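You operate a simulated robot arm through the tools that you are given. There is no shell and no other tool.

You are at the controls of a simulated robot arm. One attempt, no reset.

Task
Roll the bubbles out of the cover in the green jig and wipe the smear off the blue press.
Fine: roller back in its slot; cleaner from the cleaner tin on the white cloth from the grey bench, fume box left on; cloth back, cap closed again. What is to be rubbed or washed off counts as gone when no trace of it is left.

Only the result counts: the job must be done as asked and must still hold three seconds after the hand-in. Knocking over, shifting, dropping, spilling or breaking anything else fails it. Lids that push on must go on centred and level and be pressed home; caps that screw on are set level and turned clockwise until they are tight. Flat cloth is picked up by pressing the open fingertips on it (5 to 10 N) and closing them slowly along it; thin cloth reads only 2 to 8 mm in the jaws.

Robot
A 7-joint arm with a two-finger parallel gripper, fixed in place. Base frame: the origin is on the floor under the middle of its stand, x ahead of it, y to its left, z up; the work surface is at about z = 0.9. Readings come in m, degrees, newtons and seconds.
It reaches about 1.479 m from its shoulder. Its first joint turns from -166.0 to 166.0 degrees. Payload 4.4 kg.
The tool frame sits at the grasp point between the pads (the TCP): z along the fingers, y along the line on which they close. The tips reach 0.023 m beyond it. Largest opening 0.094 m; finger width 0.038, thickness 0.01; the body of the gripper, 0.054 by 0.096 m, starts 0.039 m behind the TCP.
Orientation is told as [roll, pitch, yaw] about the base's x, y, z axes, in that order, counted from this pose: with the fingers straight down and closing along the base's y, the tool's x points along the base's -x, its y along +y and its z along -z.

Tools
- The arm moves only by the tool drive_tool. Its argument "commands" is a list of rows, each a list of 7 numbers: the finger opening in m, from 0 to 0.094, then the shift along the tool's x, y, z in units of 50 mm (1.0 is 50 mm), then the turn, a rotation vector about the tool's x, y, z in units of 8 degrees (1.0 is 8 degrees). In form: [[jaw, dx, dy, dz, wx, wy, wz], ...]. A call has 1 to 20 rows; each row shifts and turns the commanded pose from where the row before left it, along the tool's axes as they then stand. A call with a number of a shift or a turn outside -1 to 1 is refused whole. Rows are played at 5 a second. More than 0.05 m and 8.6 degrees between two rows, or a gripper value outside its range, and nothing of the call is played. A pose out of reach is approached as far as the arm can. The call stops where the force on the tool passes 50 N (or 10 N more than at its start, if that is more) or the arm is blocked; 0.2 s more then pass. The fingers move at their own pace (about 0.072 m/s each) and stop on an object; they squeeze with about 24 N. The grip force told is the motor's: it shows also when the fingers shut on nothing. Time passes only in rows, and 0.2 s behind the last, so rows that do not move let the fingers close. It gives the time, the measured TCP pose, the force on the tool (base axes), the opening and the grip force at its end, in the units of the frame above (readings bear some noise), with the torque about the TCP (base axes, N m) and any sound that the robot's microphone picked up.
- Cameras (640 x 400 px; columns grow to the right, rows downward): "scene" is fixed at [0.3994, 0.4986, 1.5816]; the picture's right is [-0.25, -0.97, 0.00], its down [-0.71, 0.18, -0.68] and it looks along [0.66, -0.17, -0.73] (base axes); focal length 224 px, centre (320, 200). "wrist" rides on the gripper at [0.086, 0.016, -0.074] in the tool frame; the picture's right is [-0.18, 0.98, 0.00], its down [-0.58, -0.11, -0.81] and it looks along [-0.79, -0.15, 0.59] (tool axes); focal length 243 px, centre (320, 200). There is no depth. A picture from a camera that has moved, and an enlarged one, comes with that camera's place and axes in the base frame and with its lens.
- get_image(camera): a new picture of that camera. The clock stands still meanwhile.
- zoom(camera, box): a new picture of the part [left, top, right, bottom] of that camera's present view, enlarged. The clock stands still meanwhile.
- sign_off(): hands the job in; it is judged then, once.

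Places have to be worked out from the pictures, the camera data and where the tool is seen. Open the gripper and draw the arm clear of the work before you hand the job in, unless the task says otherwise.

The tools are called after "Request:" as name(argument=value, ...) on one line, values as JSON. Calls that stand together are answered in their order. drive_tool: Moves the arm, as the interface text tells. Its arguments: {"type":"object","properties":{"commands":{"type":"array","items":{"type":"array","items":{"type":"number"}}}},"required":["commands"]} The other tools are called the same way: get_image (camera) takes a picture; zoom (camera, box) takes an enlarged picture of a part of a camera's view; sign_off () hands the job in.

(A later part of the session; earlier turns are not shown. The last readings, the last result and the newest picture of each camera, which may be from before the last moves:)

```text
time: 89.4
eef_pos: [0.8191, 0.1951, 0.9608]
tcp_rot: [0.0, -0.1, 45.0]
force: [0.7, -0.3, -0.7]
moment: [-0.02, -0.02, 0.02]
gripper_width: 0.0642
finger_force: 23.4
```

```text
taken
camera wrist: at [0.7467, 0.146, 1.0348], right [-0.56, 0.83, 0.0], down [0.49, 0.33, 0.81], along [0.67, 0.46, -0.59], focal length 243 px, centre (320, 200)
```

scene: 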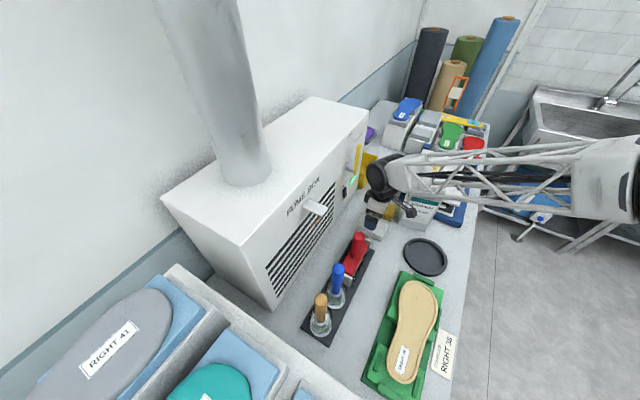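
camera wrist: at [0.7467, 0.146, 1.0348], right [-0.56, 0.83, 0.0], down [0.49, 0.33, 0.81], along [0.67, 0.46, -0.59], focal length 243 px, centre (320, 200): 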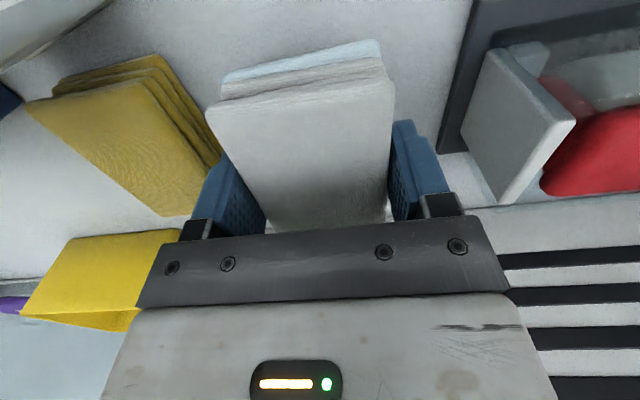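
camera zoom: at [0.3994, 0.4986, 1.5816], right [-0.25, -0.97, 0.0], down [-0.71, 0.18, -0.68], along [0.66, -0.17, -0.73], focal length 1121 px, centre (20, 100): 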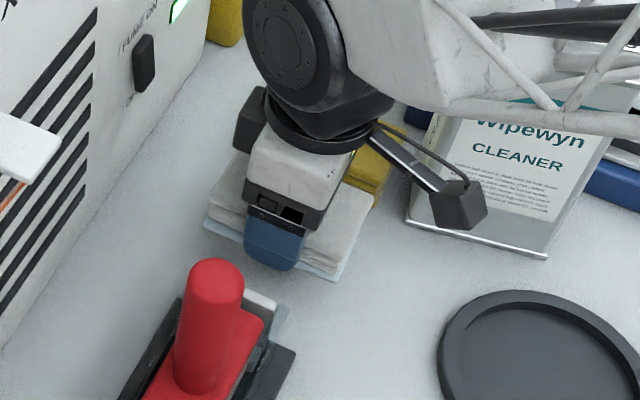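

Over its place at z = 0.961. I lower gently to the bench.

Request:
drive_tool(commands=[[0.0, 0, 0, 0.3, 0, 0, 0], [0.0, 0, 0, 0.2, 0, 0, 0], [0.0, 0, 0, 0.06, 0, 0, 0], [0.0, 0, 0, 0.04, 0, 0, 0], [0.0, 0, 0, 0, 0, 0, 0]])

```text
time: 90.6
eef_pos: [0.8183, 0.1951, 0.9293]
tcp_rot: [0.1, 0.0, 44.9]
force: [0.4, 0.4, -0.3]
moment: [0.0, 0.0, -0.05]
gripper_width: 0.0645
finger_force: 24.2
```

Still clear at 0.929; a few more 1 mm steps.

Request:
drive_tool(commands=[[0.0, 0, 0, 0.02, 0, 0, 0], [0.0, 0, 0, 0.02, 0, 0, 0], [0.0, 0, 0, 0, 0, 0, 0]])

```text
time: 91.4
eef_pos: [0.8176, 0.1952, 0.9279]
tcp_rot: [0.0, 0.1, 44.9]
force: [0.1, 0.2, -0.3]
moment: [0.03, 0.0, 0.01]
gripper_width: 0.0645
finger_force: 24.3
```

Request:
drive_tool(commands=[[0.0, 0, 0, 0.02, 0, 0, 0], [0.0, 0, 0, 0.02, 0, 0, 0], [0.0, 0, 0, 0, 0, 0, 0]])

```text
time: 92.2
eef_pos: [0.8169, 0.1964, 0.9279]
tcp_rot: [-0.1, -0.1, 45.0]
force: [2.8, -0.5, 15.9]
moment: [-0.36, 0.65, 0.14]
gripper_width: 0.0644
finger_force: 23.9
```

The pad is on the bench. I open, rise about 13 mm and re-grip higher.

Request:
drive_tool(commands=[[0.0, 0, 0, -0.02, 0, 0, 0], [0.07, 0, 0, 0, 0, 0, 0], [0.08, 0, 0, 0, 0, 0, 0], [0.085, 0, 0, 0, 0, 0, 0], [0.085, 0, 0, -0.14, 0, 0, 0], [0.085, 0, 0, -0.14, 0, 0, 0], [0.075, 0, 0, 0, 0, 0, 0], [0.07, 0, 0, 0, 0, 0, 0], [0.065, 0, 0, 0, 0, 0, 0], [0.0, 0, 0, 0, 0, 0, 0], [0.0, 0, 0, 0, 0, 0, 0]])

Request:
get_image(camera="wrist")

```text
time: 94.6
eef_pos: [0.8181, 0.1969, 0.9407]
tcp_rot: [0.0, 0.0, 45.1]
force: [-0.1, -0.2, 1.4]
moment: [0.0, -0.02, 0.05]
gripper_width: 0.0639
finger_force: 24.0
```

```text
taken
camera wrist: at [0.7452, 0.1463, 1.0151], right [-0.56, 0.83, 0.0], down [0.49, 0.33, 0.81], along [0.67, 0.46, -0.59], focal length 243 px, centre (320, 200)
```

wrist: 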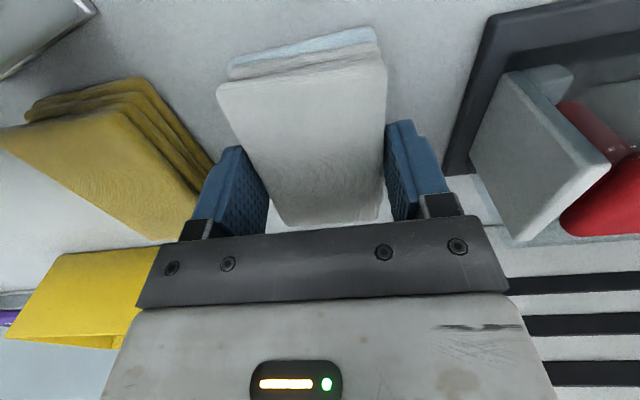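

Re-gripped with ~17 mm of pad below the tips. I lift and carry the wet pad over toward the press and look at the smear from above.

Request:
drive_tool(commands=[[0.0, 0, 0, -0.3, 0, 0, 0], [0.0, 0, 0, -0.9, 0, 0, 0], [0.0, 0, 0, -0.9, 0, 0, 0], [0.0, 0, 0, -0.9, 0, 0, 0], [0.0, 0, 0, -0.9, 0, 0, 0], [0.0, 0, 0, -0.9, 0, 0, 0], [0.0, 0, 0, -0.8, 0, 0, 0], [0.0, 0.465, -0.842, 0, 0, 0, 0], [0.0, 0.465, -0.842, 0, 0, 0, 0], [0.0, 0.465, -0.842, 0, 0, 0, 0], [0.0, 0.465, -0.842, 0, 0, 0, 0], [0.0, 0, 0, 0, 0, 0, 0]])

Request:
get_image(camera="wrist")

Request:
get_image(camera="scene")

```text
time: 97.2
eef_pos: [0.8675, 0.0124, 1.2199]
tcp_rot: [-0.1, 0.0, 45.1]
force: [0.4, -0.3, -1.2]
moment: [-0.01, 0.02, -0.07]
gripper_width: 0.064
finger_force: 24.1
```

```text
taken
camera wrist: at [0.7948, -0.0375, 1.2946], right [-0.56, 0.83, 0.0], down [0.49, 0.33, 0.81], along [0.67, 0.46, -0.59], focal length 243 px, centre (320, 200)
```

wrist: 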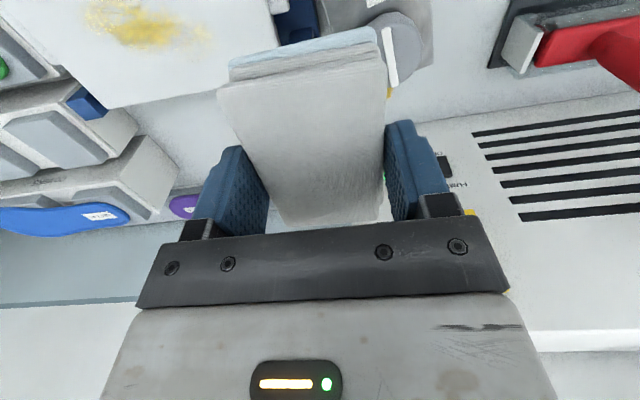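

```text
taken
```

scene: 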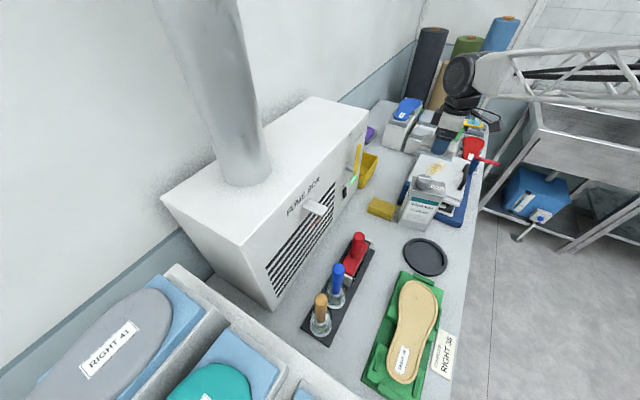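

From several views I place the smear near (0.948, −0.107) on the white plate at z ≈ 1.03, with the black handle about 10 cm to the side. I move the pad above it and lower partway.

Request:
drive_tool(commands=[[0.0, 0.196, -0.936, 0, 0, 0, 0], [0.0, 0.196, -0.936, 0, 0, 0, 0], [0.0, 0.196, -0.936, 0, 0, 0, 0], [0.0, 0, 0, 0.7, 0, 0, 0], [0.0, 0, 0, 0.7, 0, 0, 0], [0.0, 0, 0, 0, 0, 0, 0]])

Request:
get_image(camera="wrist")

Request:
zoom(camera="scene", box=[390, 110, 510, 220])

```text
time: 98.6
eef_pos: [0.9488, -0.1083, 1.1493]
tcp_rot: [0.0, 0.0, 45.1]
force: [-0.3, -0.4, -0.3]
moment: [-0.01, 0.01, 0.02]
gripper_width: 0.0642
finger_force: 23.9
```

```text
taken
camera wrist: at [0.8779, -0.1588, 1.2234], right [-0.56, 0.83, 0.0], down [0.49, 0.33, 0.81], along [0.67, 0.46, -0.59], focal length 243 px, centre (320, 200)
```

wrist: 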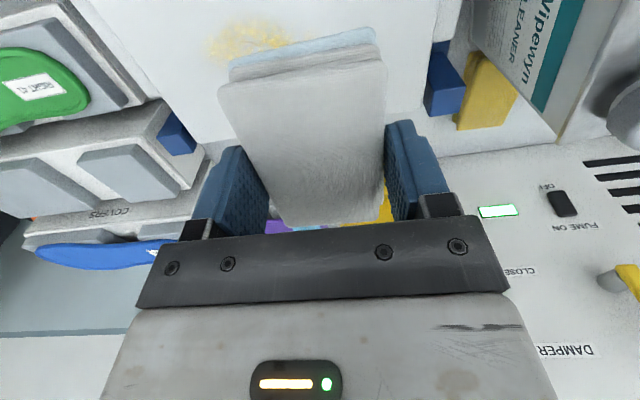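

```text
3.64 times, centred on (450, 165) of scene
camera zoom: at [0.3994, 0.4986, 1.5816], right [-0.25, -0.97, 0.0], down [-0.71, 0.18, -0.68], along [0.66, -0.17, -0.73], focal length 815 px, centre (-153, 327)
```

zoom: 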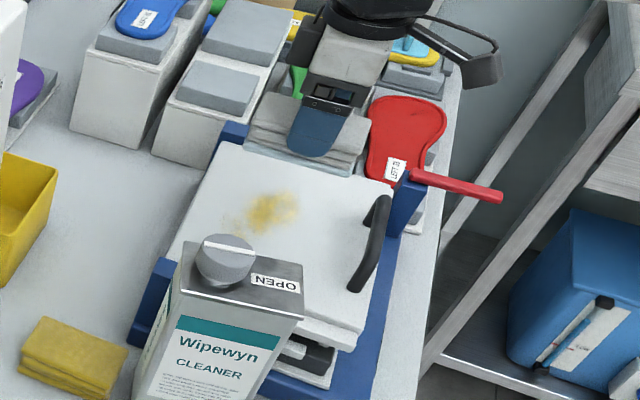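

A five-ray fit puts the plate at z ≈ 1.00 and the smear centre near (0.974, −0.130), about 4 cm further than where the pad is. I shift over it and lower toward the plate.

Request:
drive_tool(commands=[[0.0, 0.04, -0.75, 0, 0, 0, 0], [0.0, 0, 0, 0.6, 0, 0, 0], [0.0, 0, 0, 0.6, 0, 0, 0], [0.0, 0, 0, 0.4, 0, 0, 0], [0.0, 0, 0, 0, 0, 0, 0]])

Request:
zoom(camera="scene", box=[390, 110, 510, 220])

Request:
get_image(camera="wrist")

```text
time: 99.8
eef_pos: [0.9743, -0.1379, 1.0696]
tcp_rot: [0.0, 0.0, 45.0]
force: [0.3, 0.1, -0.6]
moment: [0.05, -0.02, -0.02]
gripper_width: 0.0641
finger_force: 23.7
```

```text
3.64 times, centred on (450, 165) of scene
camera zoom: at [0.3994, 0.4986, 1.5816], right [-0.25, -0.97, 0.0], down [-0.71, 0.18, -0.68], along [0.66, -0.17, -0.73], focal length 815 px, centre (-153, 327)
```

zoom: 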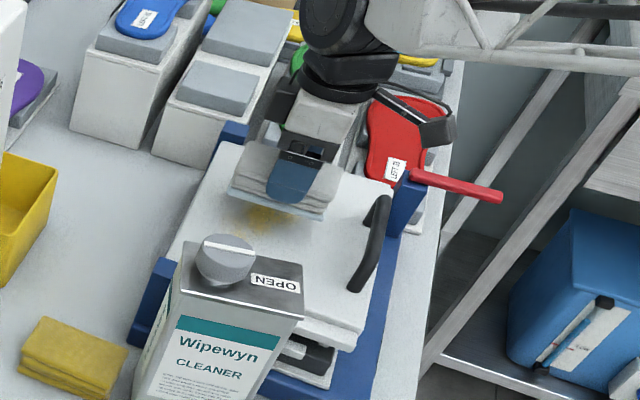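

```text
taken
camera wrist: at [0.9017, -0.1859, 1.1446], right [-0.56, 0.83, 0.0], down [0.49, 0.33, 0.81], along [0.67, 0.46, -0.59], focal length 243 px, centre (320, 200)
```

wrist: 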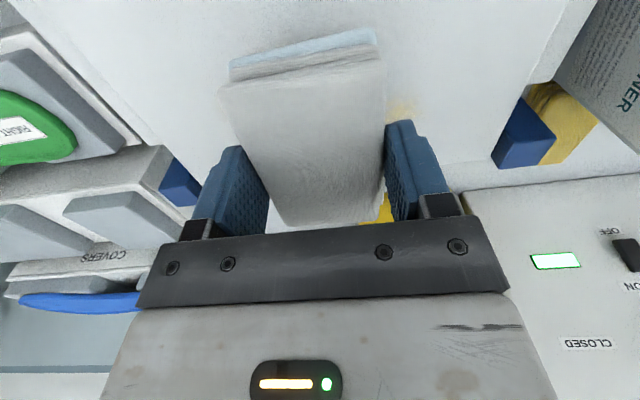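

The pad is over the smear, ~3 cm up. I lower it to contact in decreasing steps.

Request:
drive_tool(commands=[[0.0, 0, 0, 0.25, 0, 0, 0], [0.0, 0, 0, 0.15, 0, 0, 0], [0.0, 0, 0, 0.06, 0, 0, 0], [0.0, 0, 0, 0.04, 0, 0, 0], [0.0, 0, 0, 0, 0, 0, 0]])

Request:
zoom(camera="scene", box=[410, 120, 480, 190])

```text
time: 101.0
eef_pos: [0.9736, -0.1367, 1.0443]
tcp_rot: [0.1, -0.1, 44.9]
force: [0.4, 0.0, -0.8]
moment: [-0.03, -0.01, 0.0]
gripper_width: 0.0638
finger_force: 24.1
```

```text
5.71 times, centred on (445, 155) of scene
camera zoom: at [0.3994, 0.4986, 1.5816], right [-0.25, -0.97, 0.0], down [-0.71, 0.18, -0.68], along [0.66, -0.17, -0.73], focal length 1281 px, centre (-394, 457)
```

zoom: 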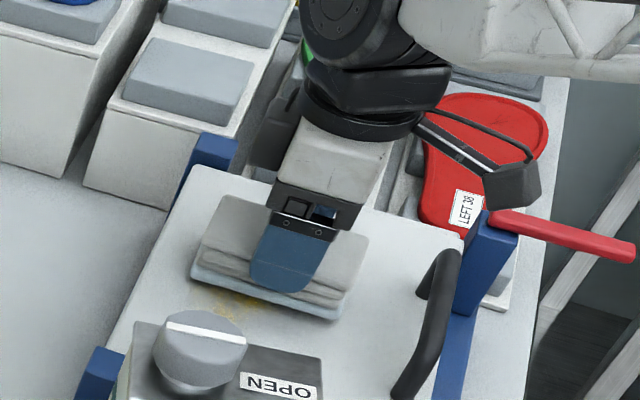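

Nearly touching. I continue in 1–1.5 mm steps until about 8 N.

Request:
drive_tool(commands=[[0.0, 0, 0, 0.03, 0, 0, 0], [0.0, 0, 0, 0.02, 0, 0, 0], [0.0, 0, 0, 0, 0, 0, 0]])

```text
time: 101.8
eef_pos: [0.9743, -0.1368, 1.0417]
tcp_rot: [0.0, 0.0, 45.1]
force: [-0.4, 0.2, -1.4]
moment: [0.0, 0.03, -0.02]
gripper_width: 0.064
finger_force: 23.8
```

Not yet touching; another two small steps.

Request:
drive_tool(commands=[[0.0, 0, 0, 0.02, 0, 0, 0], [0.0, 0, 0, 0.02, 0, 0, 0], [0.0, 0, 0, 0, 0, 0, 0]])

```text
time: 102.6
eef_pos: [0.9753, -0.1382, 1.0394]
tcp_rot: [0.0, 0.0, 44.9]
force: [-0.3, -0.8, -0.3]
moment: [-0.03, 0.01, 0.0]
gripper_width: 0.0642
finger_force: 24.3
```

Still free at 1.039; I go on down by single millimetres.

Request:
drive_tool(commands=[[0.0, 0, 0, 0.02, 0, 0, 0], [0.0, 0, 0, 0.02, 0, 0, 0], [0.0, 0, 0, 0, 0, 0, 0]])

Request:
zoom(camera="scene", box=[410, 120, 480, 190])

```text
time: 103.4
eef_pos: [0.9743, -0.1383, 1.0377]
tcp_rot: [0.0, -0.1, 45.0]
force: [0.7, 0.0, -1.1]
moment: [-0.01, -0.04, 0.01]
gripper_width: 0.0638
finger_force: 24.1
```

```text
5.71 times, centred on (445, 155) of scene
camera zoom: at [0.3994, 0.4986, 1.5816], right [-0.25, -0.97, 0.0], down [-0.71, 0.18, -0.68], along [0.66, -0.17, -0.73], focal length 1281 px, centre (-394, 457)
```

zoom: 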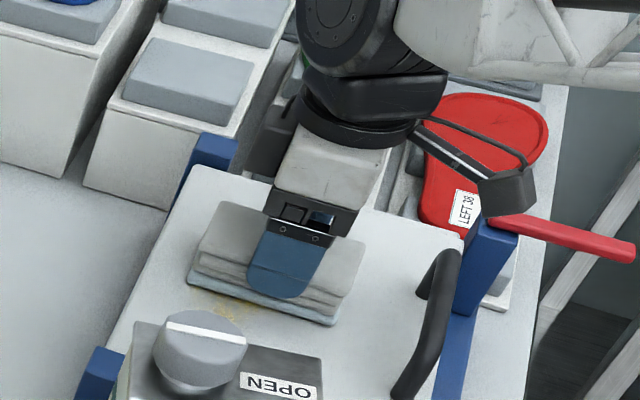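

Still no force; the pad edge is close to the plate. I continue down gently.

Request:
drive_tool(commands=[[0.0, 0, 0, 0.02, 0, 0, 0], [0.0, 0, 0, 0.02, 0, 0, 0], [0.0, 0, 0, 0, 0, 0, 0]])

```text
time: 104.2
eef_pos: [0.9757, -0.1356, 1.0372]
tcp_rot: [0.0, 0.0, 45.0]
force: [-0.1, -1.6, 3.7]
moment: [0.0, -0.01, -0.04]
gripper_width: 0.0639
finger_force: 23.6
```

Contact at about 5 N. I press slightly more and start wiping back and forth along the smear.

Request:
drive_tool(commands=[[0.0, 0, 0, 0.012, 0, 0, 0], [0.0, 0, 0.2, 0, 0, 0, 0], [0.0, 0, 0.2, 0, 0, 0, 0], [0.0, 0, 0.2, 0, 0, 0, 0], [0.0, 0, 0.2, 0, 0, 0, 0], [0.0, 0, 0, 0, 0, 0, 0]])

Request:
zoom(camera="scene", box=[410, 120, 480, 190])

```text
time: 105.6
eef_pos: [0.9468, -0.1094, 1.0387]
tcp_rot: [-0.1, -0.2, 45.0]
force: [8.1, -6.6, 30.3]
moment: [-0.23, -0.28, -0.03]
gripper_width: 0.0642
finger_force: 24.9
```

```text
5.71 times, centred on (445, 155) of scene
camera zoom: at [0.3994, 0.4986, 1.5816], right [-0.25, -0.97, 0.0], down [-0.71, 0.18, -0.68], along [0.66, -0.17, -0.73], focal length 1281 px, centre (-394, 457)
```

zoom: 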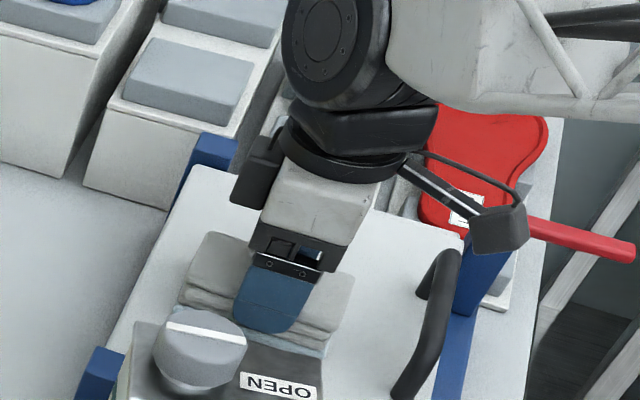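

Force rose to 30 N, too firm. I ease up 1.5 mm and re-read before going on.

Request:
drive_tool(commands=[[0.0, 0, 0, -0.03, 0, 0, 0], [0.0, 0, 0, 0, 0, 0, 0]])

```text
time: 106.2
eef_pos: [0.9462, -0.1097, 1.0369]
tcp_rot: [0.0, -0.1, 44.9]
force: [5.5, -0.4, 19.4]
moment: [-0.05, -0.42, -0.03]
gripper_width: 0.0639
finger_force: 24.3
```

Request:
drive_tool(commands=[[0.0, 0, 0, -0.015, 0, 0, 0], [0.0, 0, -0.15, 0, 0, 0, 0], [0.0, 0, -0.15, 0, 0, 0, 0], [0.0, 0, -0.15, 0, 0, 0, 0], [0.0, 0, 0, 0, 0, 0, 0]])

Request:
zoom(camera="scene", box=[410, 120, 480, 190])

```text
time: 107.4
eef_pos: [0.9626, -0.1236, 1.0392]
tcp_rot: [0.0, 0.0, 45.2]
force: [-0.2, 0.4, -0.4]
moment: [-0.02, -0.02, -0.03]
gripper_width: 0.064
finger_force: 23.9
```

```text
5.71 times, centred on (445, 155) of scene
camera zoom: at [0.3994, 0.4986, 1.5816], right [-0.25, -0.97, 0.0], down [-0.71, 0.18, -0.68], along [0.66, -0.17, -0.73], focal length 1281 px, centre (-394, 457)
```

zoom: 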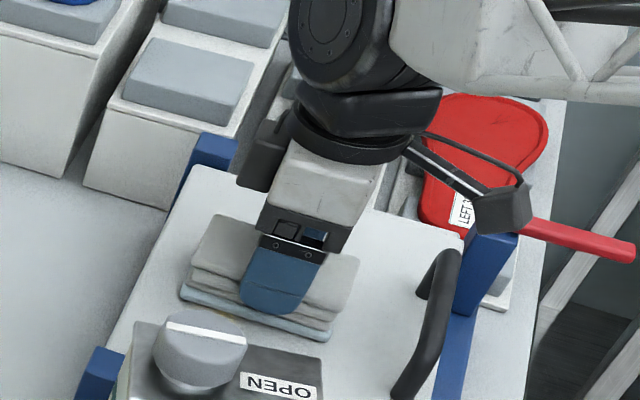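

Lost contact now. I lower in half-millimetres to regain about 8–10 N, then make short strokes with readings.

Request:
drive_tool(commands=[[0.0, 0, 0, 0.02, 0, 0, 0], [0.0, 0, 0, 0, 0, 0, 0]])

```text
time: 108.0
eef_pos: [0.9613, -0.1224, 1.0367]
tcp_rot: [0.0, 0.0, 45.0]
force: [0.7, -0.6, -0.4]
moment: [-0.01, -0.02, 0.02]
gripper_width: 0.0641
finger_force: 24.1
```

Request:
drive_tool(commands=[[0.0, 0, 0, 0.02, 0, 0, 0], [0.0, 0, 0, 0, 0, 0, 0]])

```text
time: 108.6
eef_pos: [0.9631, -0.1241, 1.038]
tcp_rot: [-0.1, 0.1, 45.0]
force: [-0.4, 1.2, 3.1]
moment: [-0.05, 0.14, -0.05]
gripper_width: 0.0642
finger_force: 23.8
```

Light contact (4 N). The surface seems to rise slightly toward the front, so I wipe with a small matching rise per step.

Request:
drive_tool(commands=[[0.0, 0, 0, 0.008, 0, 0, 0], [0.0, 0, 0.15, -0.007, 0, 0, 0], [0.0, 0, 0.15, -0.007, 0, 0, 0], [0.0, 0, 0.15, -0.007, 0, 0, 0], [0.0, 0, 0, 0, 0, 0, 0]])

```text
time: 109.8
eef_pos: [0.9452, -0.1075, 1.038]
tcp_rot: [-0.1, 0.1, 45.1]
force: [0.8, 0.1, 1.9]
moment: [0.04, 0.03, 0.01]
gripper_width: 0.0641
finger_force: 23.8
```

Contact is light here; I press half a millimetre more and stroke back the other way past the smear.

Request:
drive_tool(commands=[[0.0, 0, 0, 0.012, 0, 0, 0], [0.0, 0, -0.15, 0.006, 0, 0, 0], [0.0, 0, -0.15, 0.006, 0, 0, 0], [0.0, 0, -0.15, 0.006, 0, 0, 0], [0.0, 0, 0, 0, 0, 0, 0]])

```text
time: 111.0
eef_pos: [0.961, -0.1238, 1.036]
tcp_rot: [-0.1, -0.1, 45.0]
force: [-7.0, 8.7, 33.2]
moment: [0.26, 0.24, -0.01]
gripper_width: 0.0643
finger_force: 24.3
```

Force is 33 N here, so I back off slightly and check the picture to see how the smear is doing.

Request:
drive_tool(commands=[[0.0, 0, 0, -0.02, 0, 0, 0], [0.0, 0, 0, 0, 0, 0, 0]])

Request:
zoom(camera="scene", box=[410, 120, 480, 190])

Request:
get_image(camera="wrist")

```text
time: 111.6
eef_pos: [0.9618, -0.1238, 1.0372]
tcp_rot: [0.0, 0.0, 45.0]
force: [6.1, 11.0, 24.8]
moment: [0.29, -0.23, 0.04]
gripper_width: 0.064
finger_force: 23.5
```

```text
5.71 times, centred on (445, 155) of scene
camera zoom: at [0.3994, 0.4986, 1.5816], right [-0.25, -0.97, 0.0], down [-0.71, 0.18, -0.68], along [0.66, -0.17, -0.73], focal length 1281 px, centre (-394, 457)
```

zoom: 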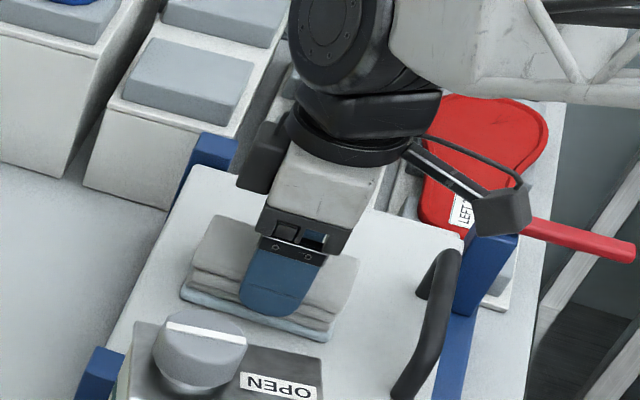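

```text
taken
camera wrist: at [0.8896, -0.1736, 1.1109], right [-0.56, 0.83, 0.0], down [0.49, 0.33, 0.81], along [0.67, 0.46, -0.59], focal length 243 px, centre (320, 200)
```

wrist: 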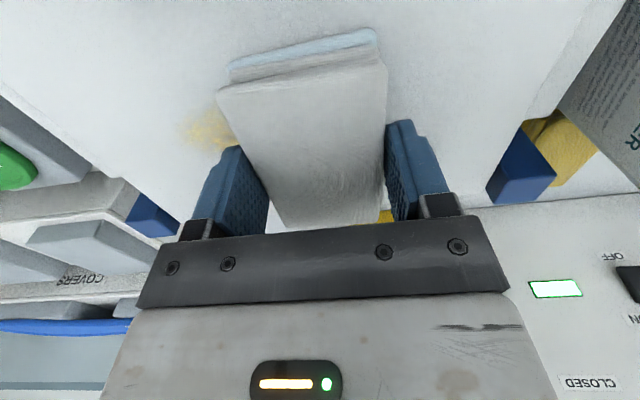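

The front part of the smear is gone; what remains is at the far side, near (1.00, −0.178). I ease to ~15 N and stroke that way.

Request:
drive_tool(commands=[[0.0, 0, 0, -0.01, 0, 0, 0], [0.0, 0, -0.2, -0.002, 0, 0, 0], [0.0, 0, -0.2, 0, 0, 0, 0], [0.0, 0, -0.2, 0, 0, 0, 0], [0.0, 0, 0, 0, 0, 0, 0]])

```text
time: 112.8
eef_pos: [0.9843, -0.1456, 1.0363]
tcp_rot: [0.1, -0.1, 44.9]
force: [-0.5, -0.5, -0.8]
moment: [-0.02, 0.02, 0.03]
gripper_width: 0.0638
finger_force: 24.0
```

Contact lost again after moving; I lower by small steps to regain it here.

Request:
drive_tool(commands=[[0.0, 0, 0, 0.02, 0, 0, 0], [0.0, 0, 0, 0, 0, 0, 0]])

```text
time: 113.4
eef_pos: [0.983, -0.1457, 1.0366]
tcp_rot: [0.0, 0.0, 44.9]
force: [0.4, -1.6, 1.1]
moment: [-0.12, 0.05, 0.03]
gripper_width: 0.0639
finger_force: 24.0
```

Request:
drive_tool(commands=[[0.0, 0, 0, 0.015, 0, 0, 0], [0.0, 0, -0.15, 0.003, 0, 0, 0], [0.0, 0, -0.15, 0.003, 0, 0, 0], [0.0, 0, -0.15, 0.003, 0, 0, 0], [0.0, 0, 0, 0, 0, 0, 0]])

Request:
zoom(camera="scene", box=[410, 120, 480, 190])

Request:
get_image(camera="wrist")

```text
time: 114.6
eef_pos: [1.0001, -0.1621, 1.0379]
tcp_rot: [-0.1, -0.1, 45.0]
force: [-2.8, 4.6, 14.8]
moment: [0.16, 0.14, 0.03]
gripper_width: 0.0639
finger_force: 24.6
```

```text
5.71 times, centred on (445, 155) of scene
camera zoom: at [0.3994, 0.4986, 1.5816], right [-0.25, -0.97, 0.0], down [-0.71, 0.18, -0.68], along [0.66, -0.17, -0.73], focal length 1281 px, centre (-394, 457)
```

zoom: 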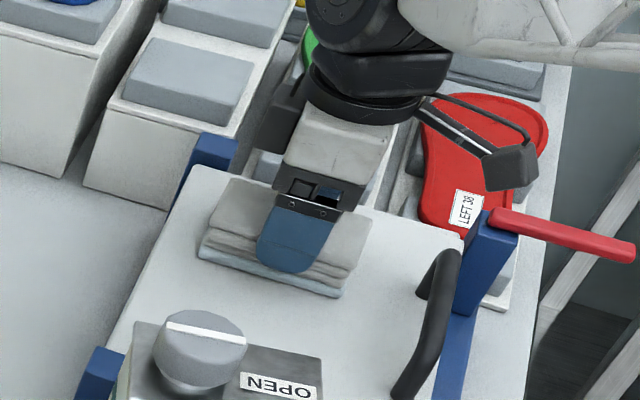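

```text
taken
camera wrist: at [0.9277, -0.2115, 1.1109], right [-0.57, 0.82, 0.0], down [0.49, 0.33, 0.81], along [0.67, 0.46, -0.59], focal length 243 px, centre (320, 200)
```

wrist: 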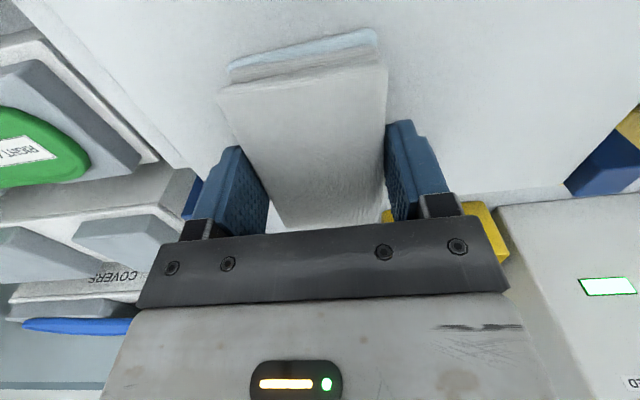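

The uncovered plate is clean now. I go a little farther and then stroke back over the rest.

Request:
drive_tool(commands=[[0.0, 0, -0.15, 0, 0, 0, 0], [0.0, 0, -0.1, 0, 0, 0, 0], [0.0, 0, 0, 0, 0, 0, 0]])

```text
time: 115.4
eef_pos: [1.0086, -0.1697, 1.0362]
tcp_rot: [-0.1, 0.0, 44.9]
force: [-4.6, 7.9, 20.3]
moment: [0.25, 0.14, 0.03]
gripper_width: 0.0639
finger_force: 23.8
```

Request:
drive_tool(commands=[[0.0, 0, 0, -0.006, 0, 0, 0], [0.0, 0, 0.2, 0, 0, 0, 0], [0.0, 0, 0.2, 0, 0, 0, 0], [0.0, 0, 0.2, 0, 0, 0, 0], [0.0, 0, 0, 0, 0, 0, 0]])

Request:
get_image(camera="wrist")

```text
time: 116.6
eef_pos: [0.9857, -0.1483, 1.0367]
tcp_rot: [0.1, 0.0, 45.1]
force: [1.6, -0.5, 4.1]
moment: [-0.07, -0.16, 0.0]
gripper_width: 0.0638
finger_force: 24.0
```

```text
taken
camera wrist: at [0.914, -0.1973, 1.1111], right [-0.56, 0.83, 0.0], down [0.49, 0.33, 0.81], along [0.66, 0.46, -0.59], focal length 243 px, centre (320, 200)
```

wrist: 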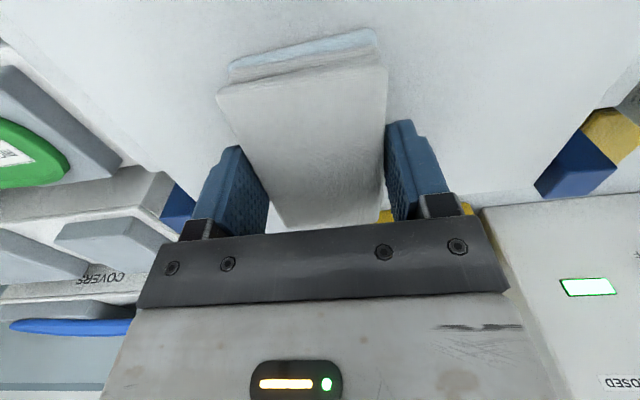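

Both sides look clean. I lift the pad straight up to see the whole plate.

Request:
drive_tool(commands=[[0.0, 0, 0, -0.3, 0, 0, 0], [0.0, 0, 0, -0.8, 0, 0, 0], [0.0, 0, 0, -0.9, 0, 0, 0], [0.0, 0, 0, -0.9, 0, 0, 0], [0.0, 0, 0, -0.6, 0, 0, 0], [0.0, 0, 0, 0, 0, 0, 0]])

Request:
zoom(camera="scene", box=[410, 130, 490, 200])

Request:
zoom(camera="scene", box=[400, 130, 510, 220])

Request:
get_image(camera="wrist")

```text
time: 118.0
eef_pos: [0.9844, -0.1471, 1.2125]
tcp_rot: [0.0, 0.1, 45.0]
force: [0.1, 0.1, -1.0]
moment: [0.0, 0.0, -0.01]
gripper_width: 0.0642
finger_force: 23.7
```

```text
5.71 times, centred on (450, 165) of scene
camera zoom: at [0.3994, 0.4986, 1.5816], right [-0.25, -0.97, 0.0], down [-0.71, 0.18, -0.68], along [0.66, -0.17, -0.73], focal length 1281 px, centre (-423, 400)
```

zoom: 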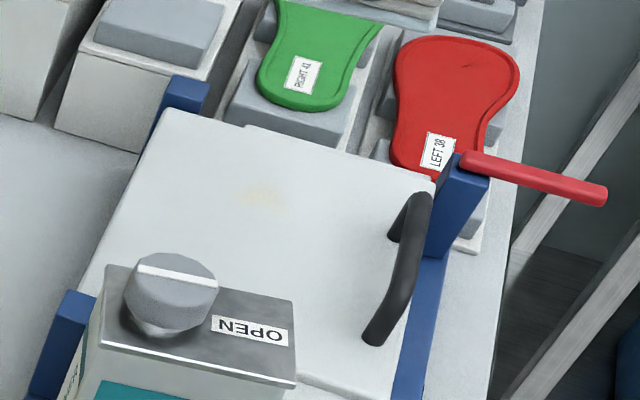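

```text
4.44 times, centred on (455, 175) of scene
camera zoom: at [0.3994, 0.4986, 1.5816], right [-0.25, -0.97, 0.0], down [-0.71, 0.18, -0.68], along [0.66, -0.17, -0.73], focal length 996 px, centre (-280, 311)
```

zoom: 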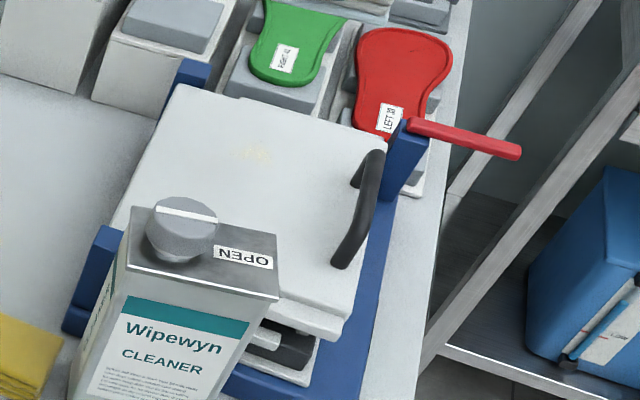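

```text
taken
camera wrist: at [0.9122, -0.197, 1.2863], right [-0.56, 0.83, 0.0], down [0.49, 0.33, 0.81], along [0.67, 0.46, -0.59], focal length 243 px, centre (320, 200)
```

wrist: 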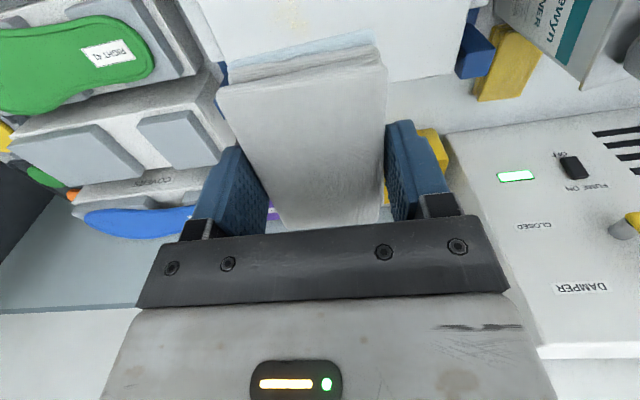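

A faint yellow trace is left near (1.000, −0.179). I go back down on that spot and rub it more.

Request:
drive_tool(commands=[[0.0, 0, -0.7, 0, 0, 0, 0], [0.0, 0, 0, 0.9, 0, 0, 0], [0.0, 0, 0, 0.9, 0, 0, 0], [0.0, 0, 0, 0.9, 0, 0, 0], [0.0, 0, 0, 0.6, 0, 0, 0], [0.0, 0, 0, 0.15, 0, 0, 0], [0.0, 0, 0, 0, 0, 0, 0]])

```text
time: 119.6
eef_pos: [1.0125, -0.1752, 1.0383]
tcp_rot: [0.0, -0.1, 45.1]
force: [0.2, -0.3, -0.9]
moment: [0.01, -0.01, -0.02]
gripper_width: 0.0637
finger_force: 24.4
```

Just above the surface. I lower by about 2 mm in steps to regain contact.

Request:
drive_tool(commands=[[0.0, 0, 0, 0.025, 0, 0, 0], [0.0, 0, 0, 0.02, 0, 0, 0], [0.0, 0, 0, 0, 0, 0, 0]])

```text
time: 120.4
eef_pos: [1.0113, -0.1736, 1.0367]
tcp_rot: [0.0, 0.0, 45.0]
force: [0.6, -0.2, 0.1]
moment: [-0.02, 0.03, -0.01]
gripper_width: 0.0639
finger_force: 24.2
```

Request:
drive_tool(commands=[[0.0, 0, 0, 0.02, 0, 0, 0], [0.0, 0, 0, 0, 0, 0, 0]])

```text
time: 121.0
eef_pos: [1.012, -0.1731, 1.0366]
tcp_rot: [-0.1, 0.1, 45.0]
force: [0.9, -3.4, 8.5]
moment: [-0.07, 0.06, 0.06]
gripper_width: 0.0639
finger_force: 23.7
```

Contact at ~9.5 N. I rub back and forth in short strokes here.

Request:
drive_tool(commands=[[0.0, 0, 0.15, -0.003, 0, 0, 0], [0.0, 0, 0.15, -0.003, 0, 0, 0], [0.0, 0, 0.15, -0.003, 0, 0, 0], [0.0, 0, 0.15, -0.003, 0, 0, 0], [0.0, 0, 0, 0, 0, 0, 0]])

```text
time: 122.2
eef_pos: [0.9903, -0.1526, 1.0367]
tcp_rot: [0.1, 0.0, 45.0]
force: [1.5, -3.6, 10.2]
moment: [-0.07, -0.11, -0.03]
gripper_width: 0.0642
finger_force: 24.1
```

Good, steady 10 N. Back the other way with the mirrored slope, then repeat.

Request:
drive_tool(commands=[[0.0, 0, -0.15, 0.003, 0, 0, 0], [0.0, 0, -0.15, 0.003, 0, 0, 0], [0.0, 0, -0.15, 0.003, 0, 0, 0], [0.0, 0, -0.15, 0.003, 0, 0, 0], [0.0, 0, -0.1, 0.003, 0, 0, 0], [0.0, 0, 0, 0, 0, 0, 0]])

```text
time: 123.6
eef_pos: [1.0173, -0.1784, 1.0359]
tcp_rot: [-0.2, -0.1, 45.0]
force: [-6.6, 13.3, 40.4]
moment: [0.47, 0.35, 0.02]
gripper_width: 0.0641
finger_force: 23.9
```

40 N is too firm; I raise a millimetre and re-read.

Request:
drive_tool(commands=[[0.0, 0, 0, -0.025, 0, 0, 0], [0.0, 0, 0, 0, 0, 0, 0]])

```text
time: 124.2
eef_pos: [1.0157, -0.179, 1.0358]
tcp_rot: [0.0, 0.0, 45.1]
force: [8.9, 0.2, 28.8]
moment: [0.03, -0.34, -0.03]
gripper_width: 0.0639
finger_force: 24.1
```

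Still 29 N; I raise another half-millimetre and stroke back with a slight rise.

Request:
drive_tool(commands=[[0.0, 0, 0, -0.012, 0, 0, 0], [0.0, 0, 0.15, -0.002, 0, 0, 0], [0.0, 0, 0.15, -0.002, 0, 0, 0], [0.0, 0, 0.15, -0.002, 0, 0, 0], [0.0, 0, 0.15, 0, 0, 0, 0], [0.0, 0, 0, 0, 0, 0, 0]])

```text
time: 125.6
eef_pos: [0.9945, -0.1561, 1.0359]
tcp_rot: [0.0, 0.0, 45.0]
force: [1.8, -2.4, 8.0]
moment: [-0.08, -0.09, -0.04]
gripper_width: 0.064
finger_force: 24.2
```

Steady 9 N. I make the return stroke with no lowering, then lift to look.

Request:
drive_tool(commands=[[0.0, 0, -0.15, 0, 0, 0, 0], [0.0, 0, -0.15, 0, 0, 0, 0], [0.0, 0, -0.15, 0, 0, 0, 0], [0.0, 0, -0.1, 0, 0, 0, 0], [0.0, 0, 0, 0, 0, 0, 0]])

```text
time: 126.8
eef_pos: [1.0151, -0.1763, 1.0361]
tcp_rot: [0.0, 0.0, 45.1]
force: [0.3, 0.9, 0.0]
moment: [0.0, -0.01, -0.01]
gripper_width: 0.0638
finger_force: 24.1
```

I lift to inspect the plate again.

Request:
drive_tool(commands=[[0.0, 0, 0, -0.5, 0, 0, 0], [0.0, 0, 0, -0.9, 0, 0, 0], [0.0, 0, 0, -0.9, 0, 0, 0], [0.0, 0, 0, -0.9, 0, 0, 0], [0.0, 0, 0, -0.3, 0, 0, 0], [0.0, 0, 0, 0, 0, 0, 0]])

Request:
zoom(camera="scene", box=[425, 140, 475, 185])

Request:
zoom(camera="scene", box=[435, 150, 460, 175])

```text
time: 128.2
eef_pos: [1.0122, -0.1767, 1.212]
tcp_rot: [0.0, 0.0, 45.0]
force: [0.5, -0.4, 0.3]
moment: [0.0, 0.04, -0.01]
gripper_width: 0.064
finger_force: 23.6
```

```text
8.89 times, centred on (450, 162) of scene
camera zoom: at [0.3994, 0.4986, 1.5816], right [-0.25, -0.97, 0.0], down [-0.71, 0.18, -0.68], along [0.66, -0.17, -0.73], focal length 1992 px, centre (-836, 533)
```

zoom: 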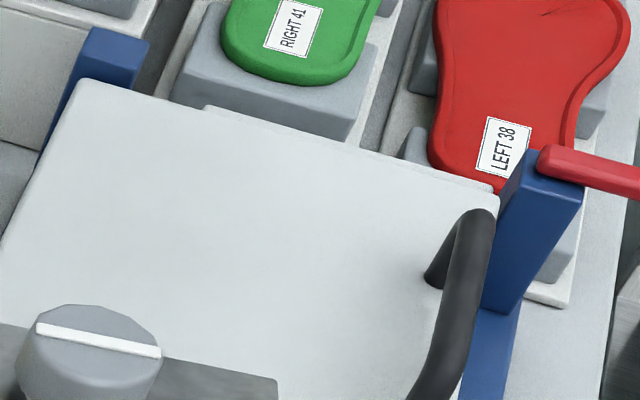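

```text
16.00 times, centred on (448, 162) of scene
camera zoom: at [0.3994, 0.4986, 1.5816], right [-0.25, -0.97, 0.0], down [-0.71, 0.18, -0.68], along [0.66, -0.17, -0.73], focal length 3587 px, centre (-1720, 800)
```

zoom: 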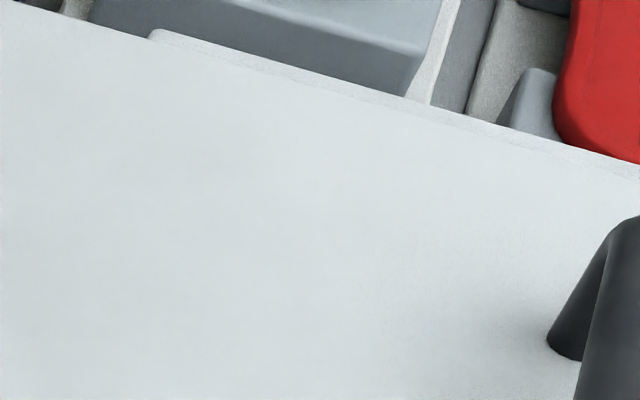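

The plate looks clean from the scene camera. On the way back I stop over the tin area to check the plate from the wrist camera as well.

Request:
drive_tool(commands=[[0.0, -0.126, 0.944, 0, 0, 0, 0], [0.0, -0.126, 0.944, 0, 0, 0, 0], [0.0, -0.126, 0.944, 0, 0, 0, 0], [0.0, -0.126, 0.944, 0, 0, 0, 0], [0.0, -0.126, 0.944, 0, 0, 0, 0], [0.0, 0, 0, 0, 0, 0, 0]])

Request:
get_image(camera="wrist")

Request:
zoom(camera="wrist", box=[40, 0, 240, 110])

Request:
zoom(camera="scene", box=[400, 130, 510, 220])

```text
time: 129.6
eef_pos: [0.8706, 0.0126, 1.2128]
tcp_rot: [0.0, 0.0, 45.0]
force: [0.7, 1.7, -0.5]
moment: [0.02, 0.0, 0.0]
gripper_width: 0.064
finger_force: 23.7
```

```text
taken
camera wrist: at [0.7978, -0.0372, 1.2869], right [-0.56, 0.83, 0.0], down [0.49, 0.33, 0.81], along [0.67, 0.46, -0.59], focal length 243 px, centre (320, 200)
```

wrist: 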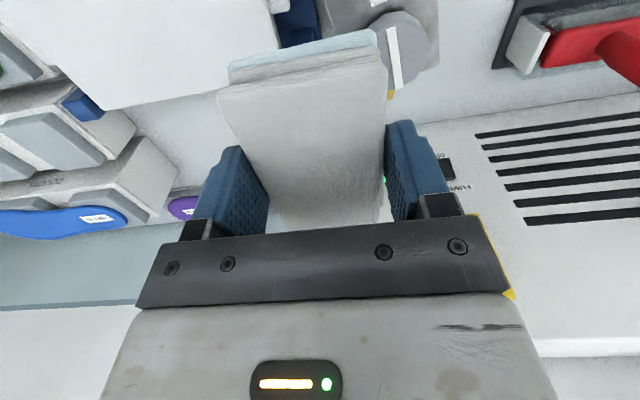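

```text
3.20 times, centred on (140, 55) of wrist
camera zoom: at [0.7978, -0.0372, 1.2869], right [-0.56, 0.83, 0.0], down [0.49, 0.33, 0.81], along [0.67, 0.46, -0.59], focal length 776 px, centre (896, 664)
```

zoom: 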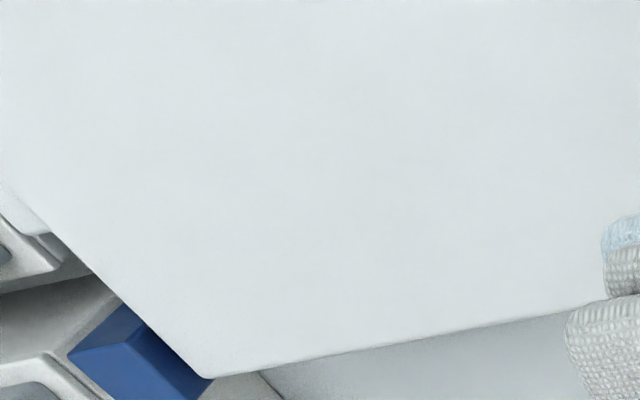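

```text
4.44 times, centred on (455, 175) of scene
camera zoom: at [0.3994, 0.4986, 1.5816], right [-0.25, -0.97, 0.0], down [-0.71, 0.18, -0.68], along [0.66, -0.17, -0.73], focal length 996 px, centre (-280, 311)
```

zoom: 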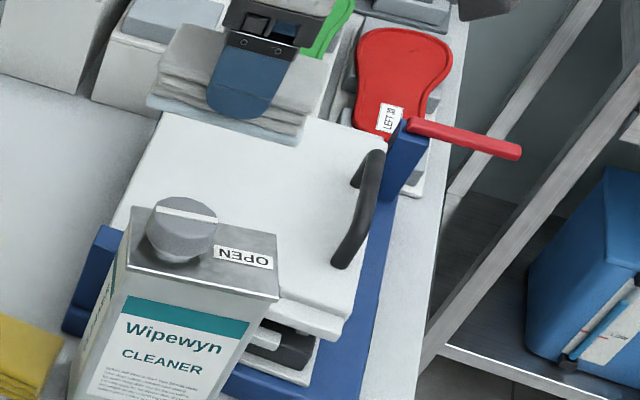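

The plate is spotless from both sides and the press hasn't moved. I carry the cloth back over its place.

Request:
drive_tool(commands=[[0.0, -0.4645, 0.8265, 0, 0, 0, 0], [0.0, -0.4645, 0.8265, 0, 0, 0, 0], [0.0, -0.4645, 0.8265, 0, 0, 0, 0], [0.0, -0.4645, 0.8265, 0, 0, 0, 0], [0.0, 0, 0, 0.9, 0, 0, 0], [0.0, 0, 0, 0.9, 0, 0, 0], [0.0, 0, 0, 0.9, 0, 0, 0], [0.0, 0, 0, 0.9, 0, 0, 0], [0.0, 0, 0, 0.8, 0, 0, 0], [0.0, 0, 0, 0.4, 0, 0, 0], [0.0, 0, 0, 0, 0, 0, 0]])

Request:
get_image(camera="wrist")

Request:
zoom(camera="scene", box=[340, 180, 420, 260])

```text
time: 132.0
eef_pos: [0.8181, 0.1952, 0.9729]
tcp_rot: [0.0, -0.1, 45.0]
force: [-0.5, 0.1, -0.6]
moment: [-0.02, -0.01, -0.01]
gripper_width: 0.0637
finger_force: 24.0
```

```text
taken
camera wrist: at [0.7456, 0.1453, 1.0475], right [-0.56, 0.83, 0.0], down [0.49, 0.33, 0.81], along [0.67, 0.46, -0.59], focal length 243 px, centre (320, 200)
```

wrist: 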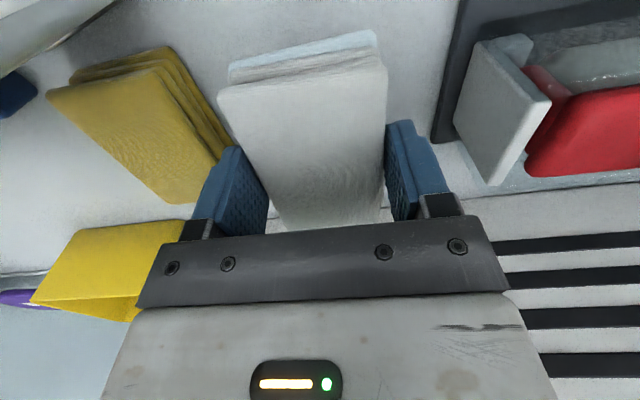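

```text
5.00 times, centred on (380, 220) of scene
camera zoom: at [0.3994, 0.4986, 1.5816], right [-0.25, -0.97, 0.0], down [-0.71, 0.18, -0.68], along [0.66, -0.17, -0.73], focal length 1121 px, centre (20, 100)
```

zoom: 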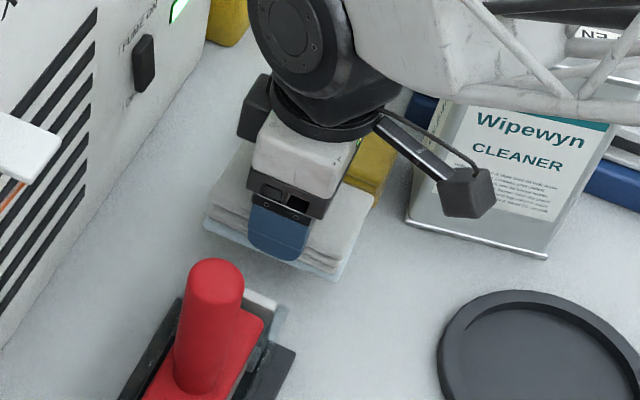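

At the right spot within 2 mm. I lower the pad to the bench gently.

Request:
drive_tool(commands=[[0.0, -0.02, 0.02, 0.3, 0, 0, 0], [0.0, 0, 0, 0.2, 0, 0, 0], [0.0, 0, 0, 0.08, 0, 0, 0], [0.0, 0, 0, 0.03, 0, 0, 0], [0.0, 0, 0, 0, 0, 0, 0]])

```text
time: 133.2
eef_pos: [0.8184, 0.1958, 0.9421]
tcp_rot: [0.0, 0.1, 45.0]
force: [0.6, -0.1, -0.9]
moment: [0.01, 0.01, -0.02]
gripper_width: 0.0638
finger_force: 24.1
```

Request:
drive_tool(commands=[[0.0, 0, 0, 0.02, 0, 0, 0], [0.0, 0, 0, 0.02, 0, 0, 0], [0.0, 0, 0, 0, 0, 0, 0]])

```text
time: 134.0
eef_pos: [0.818, 0.1976, 0.9407]
tcp_rot: [0.0, 0.0, 45.0]
force: [0.3, 0.2, -0.4]
moment: [0.05, 0.0, 0.03]
gripper_width: 0.0638
finger_force: 24.4
```

Not quite down yet; one or two more millimetres.

Request:
drive_tool(commands=[[0.0, 0, 0, 0.02, 0, 0, 0], [0.0, 0, 0, 0.015, 0, 0, 0], [0.0, 0, 0, 0, 0, 0, 0]])

```text
time: 134.8
eef_pos: [0.8166, 0.197, 0.9407]
tcp_rot: [0.0, -0.1, 44.9]
force: [-5.4, 0.5, 17.3]
moment: [0.04, 0.3, 0.0]
gripper_width: 0.064
finger_force: 24.0
```

The pad is on the bench. I open the fingers gradually and rise straight up.

Request:
drive_tool(commands=[[0.0, 0, 0, -0.02, 0, 0, 0], [0.07, 0, 0, 0, 0, 0, 0], [0.08, 0, 0, 0, 0, 0, 0], [0.086, 0, 0, 0, 0, 0, 0], [0.086, 0, 0, -0.3, 0, 0, 0], [0.086, 0, 0, -0.8, 0, 0, 0], [0.094, 0, 0, -0.9, 0, 0, 0], [0.094, 0, 0, -0.9, 0, 0, 0], [0.094, 0, 0, -0.9, 0, 0, 0], [0.094, 0, 0, -0.9, 0, 0, 0], [0.094, 0, 0, -0.9, 0, 0, 0], [0.094, 0, 0, -0.3, 0, 0, 0]])

Request:
get_image(camera="scene")

Request:
zoom(camera="scene", box=[330, 215, 400, 300])

```text
time: 137.4
eef_pos: [0.8168, 0.1982, 1.2341]
tcp_rot: [0.0, 0.0, 44.9]
force: [0.1, -0.1, -0.5]
moment: [-0.03, 0.02, 0.03]
gripper_width: 0.0939
finger_force: 0.1
```

```text
taken
```

scene: 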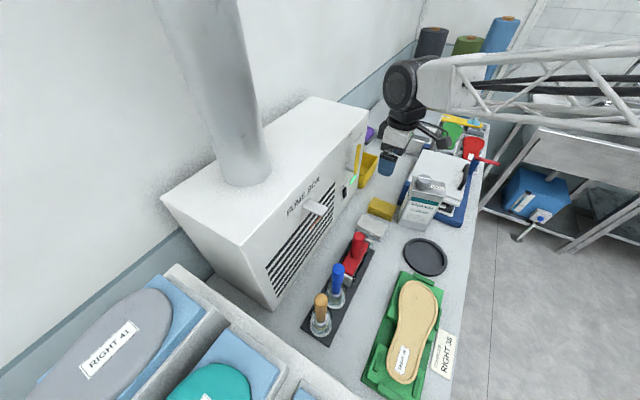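

```text
4.71 times, centred on (365, 258) of scene
camera zoom: at [0.3994, 0.4986, 1.5816], right [-0.25, -0.97, 0.0], down [-0.71, 0.18, -0.68], along [0.66, -0.17, -0.73], focal length 1055 px, centre (108, -71)
```

zoom: 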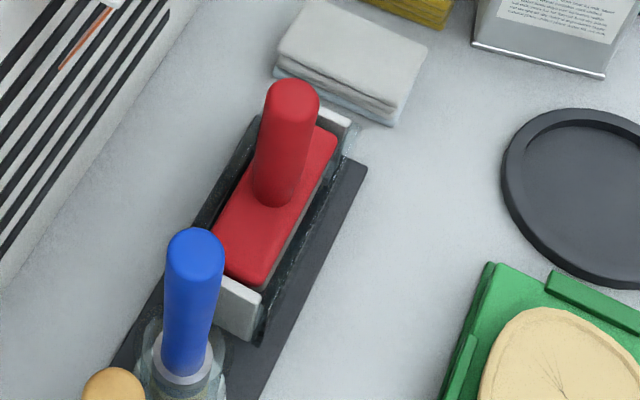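

The cloth is back on its spot and the roller in its slot. Now I go back over the tin cap to close it.

Request:
drive_tool(commands=[[0.094, 0.515, -0.55, 0, 0, 0, 0], [0.094, 0.515, -0.55, 0, 0, 0, 0], [0.094, 0.515, -0.55, 0, 0, 0, 0], [0.094, 0.515, -0.55, 0, 0, 0, 0], [0.094, 0, 0, 0.4, 0, 0, -0.975], [0.094, 0, 0, 0.4, 0, 0, -0.975], [0.094, 0, 0, 0, 0, 0, 0]])

Request:
get_image(camera="wrist")

Request:
zoom(camera="wrist", box=[220, 20, 420, 180])

```text
time: 139.0
eef_pos: [0.822, 0.0487, 1.194]
tcp_rot: [-0.1, -0.1, 60.5]
force: [0.2, -0.2, 0.0]
moment: [-0.02, -0.02, 0.0]
gripper_width: 0.0937
finger_force: 0.1
```

```text
taken
camera wrist: at [0.7656, -0.0188, 1.2688], right [-0.77, 0.64, 0.0], down [0.38, 0.45, 0.81], along [0.52, 0.62, -0.59], focal length 243 px, centre (320, 200)
```

wrist: 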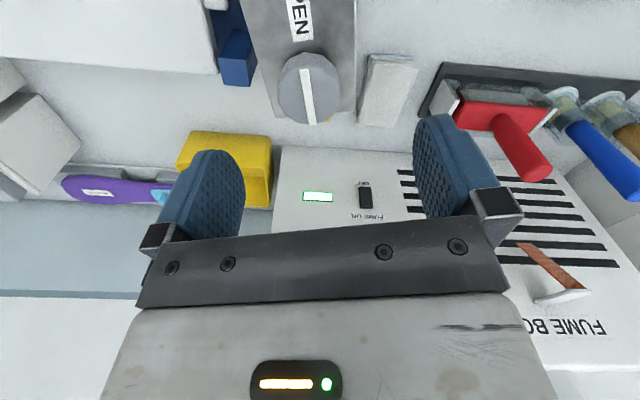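

```text
2.50 times, centred on (320, 100) of wrist
camera zoom: at [0.7656, -0.0188, 1.2688], right [-0.77, 0.64, 0.0], down [0.38, 0.45, 0.81], along [0.52, 0.62, -0.59], focal length 606 px, centre (320, 450)
```

zoom: 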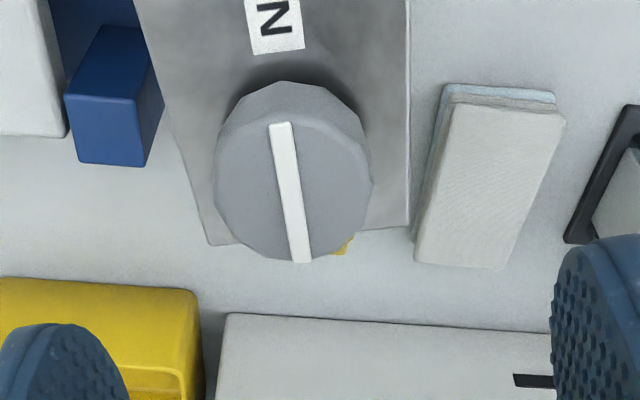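

The cap is about 7 mm to the left of the tool axis, so I shift, then descend and close on it.

Request:
drive_tool(commands=[[0.094, 0, -0.136, 0.4, 0, 0, 0], [0.094, 0, 0, 0.4, 0, 0, 0], [0.08, 0, 0, 0.3, 0, 0, 0], [0.07, 0, 0, 0.28, 0, 0, 0], [0.06, 0, 0, 0, 0, 0, 0], [0.055, 0, 0, 0, 0, 0, 0]])

Request:
zoom(camera="wrist", box=[180, 60, 420, 240])

```text
time: 140.4
eef_pos: [0.8277, 0.0464, 1.1259]
tcp_rot: [0.0, 0.0, 60.6]
force: [0.0, 0.7, 0.2]
moment: [0.0, -0.03, 0.03]
gripper_width: 0.0551
finger_force: 0.1
```

```text
2.22 times, centred on (300, 150) of wrist
camera zoom: at [0.7714, -0.0214, 1.199], right [-0.77, 0.64, 0.0], down [0.38, 0.45, 0.81], along [0.52, 0.62, -0.59], focal length 539 px, centre (364, 311)
```

zoom: 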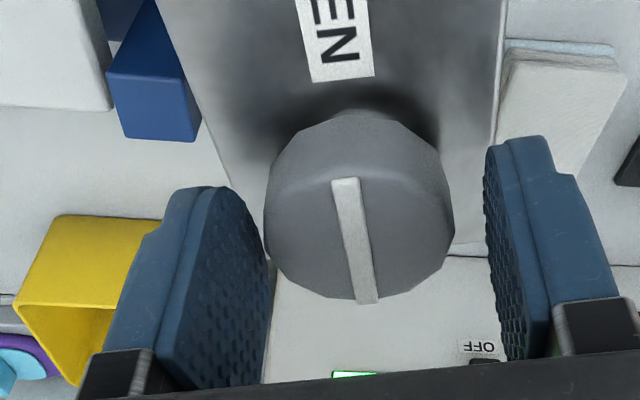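

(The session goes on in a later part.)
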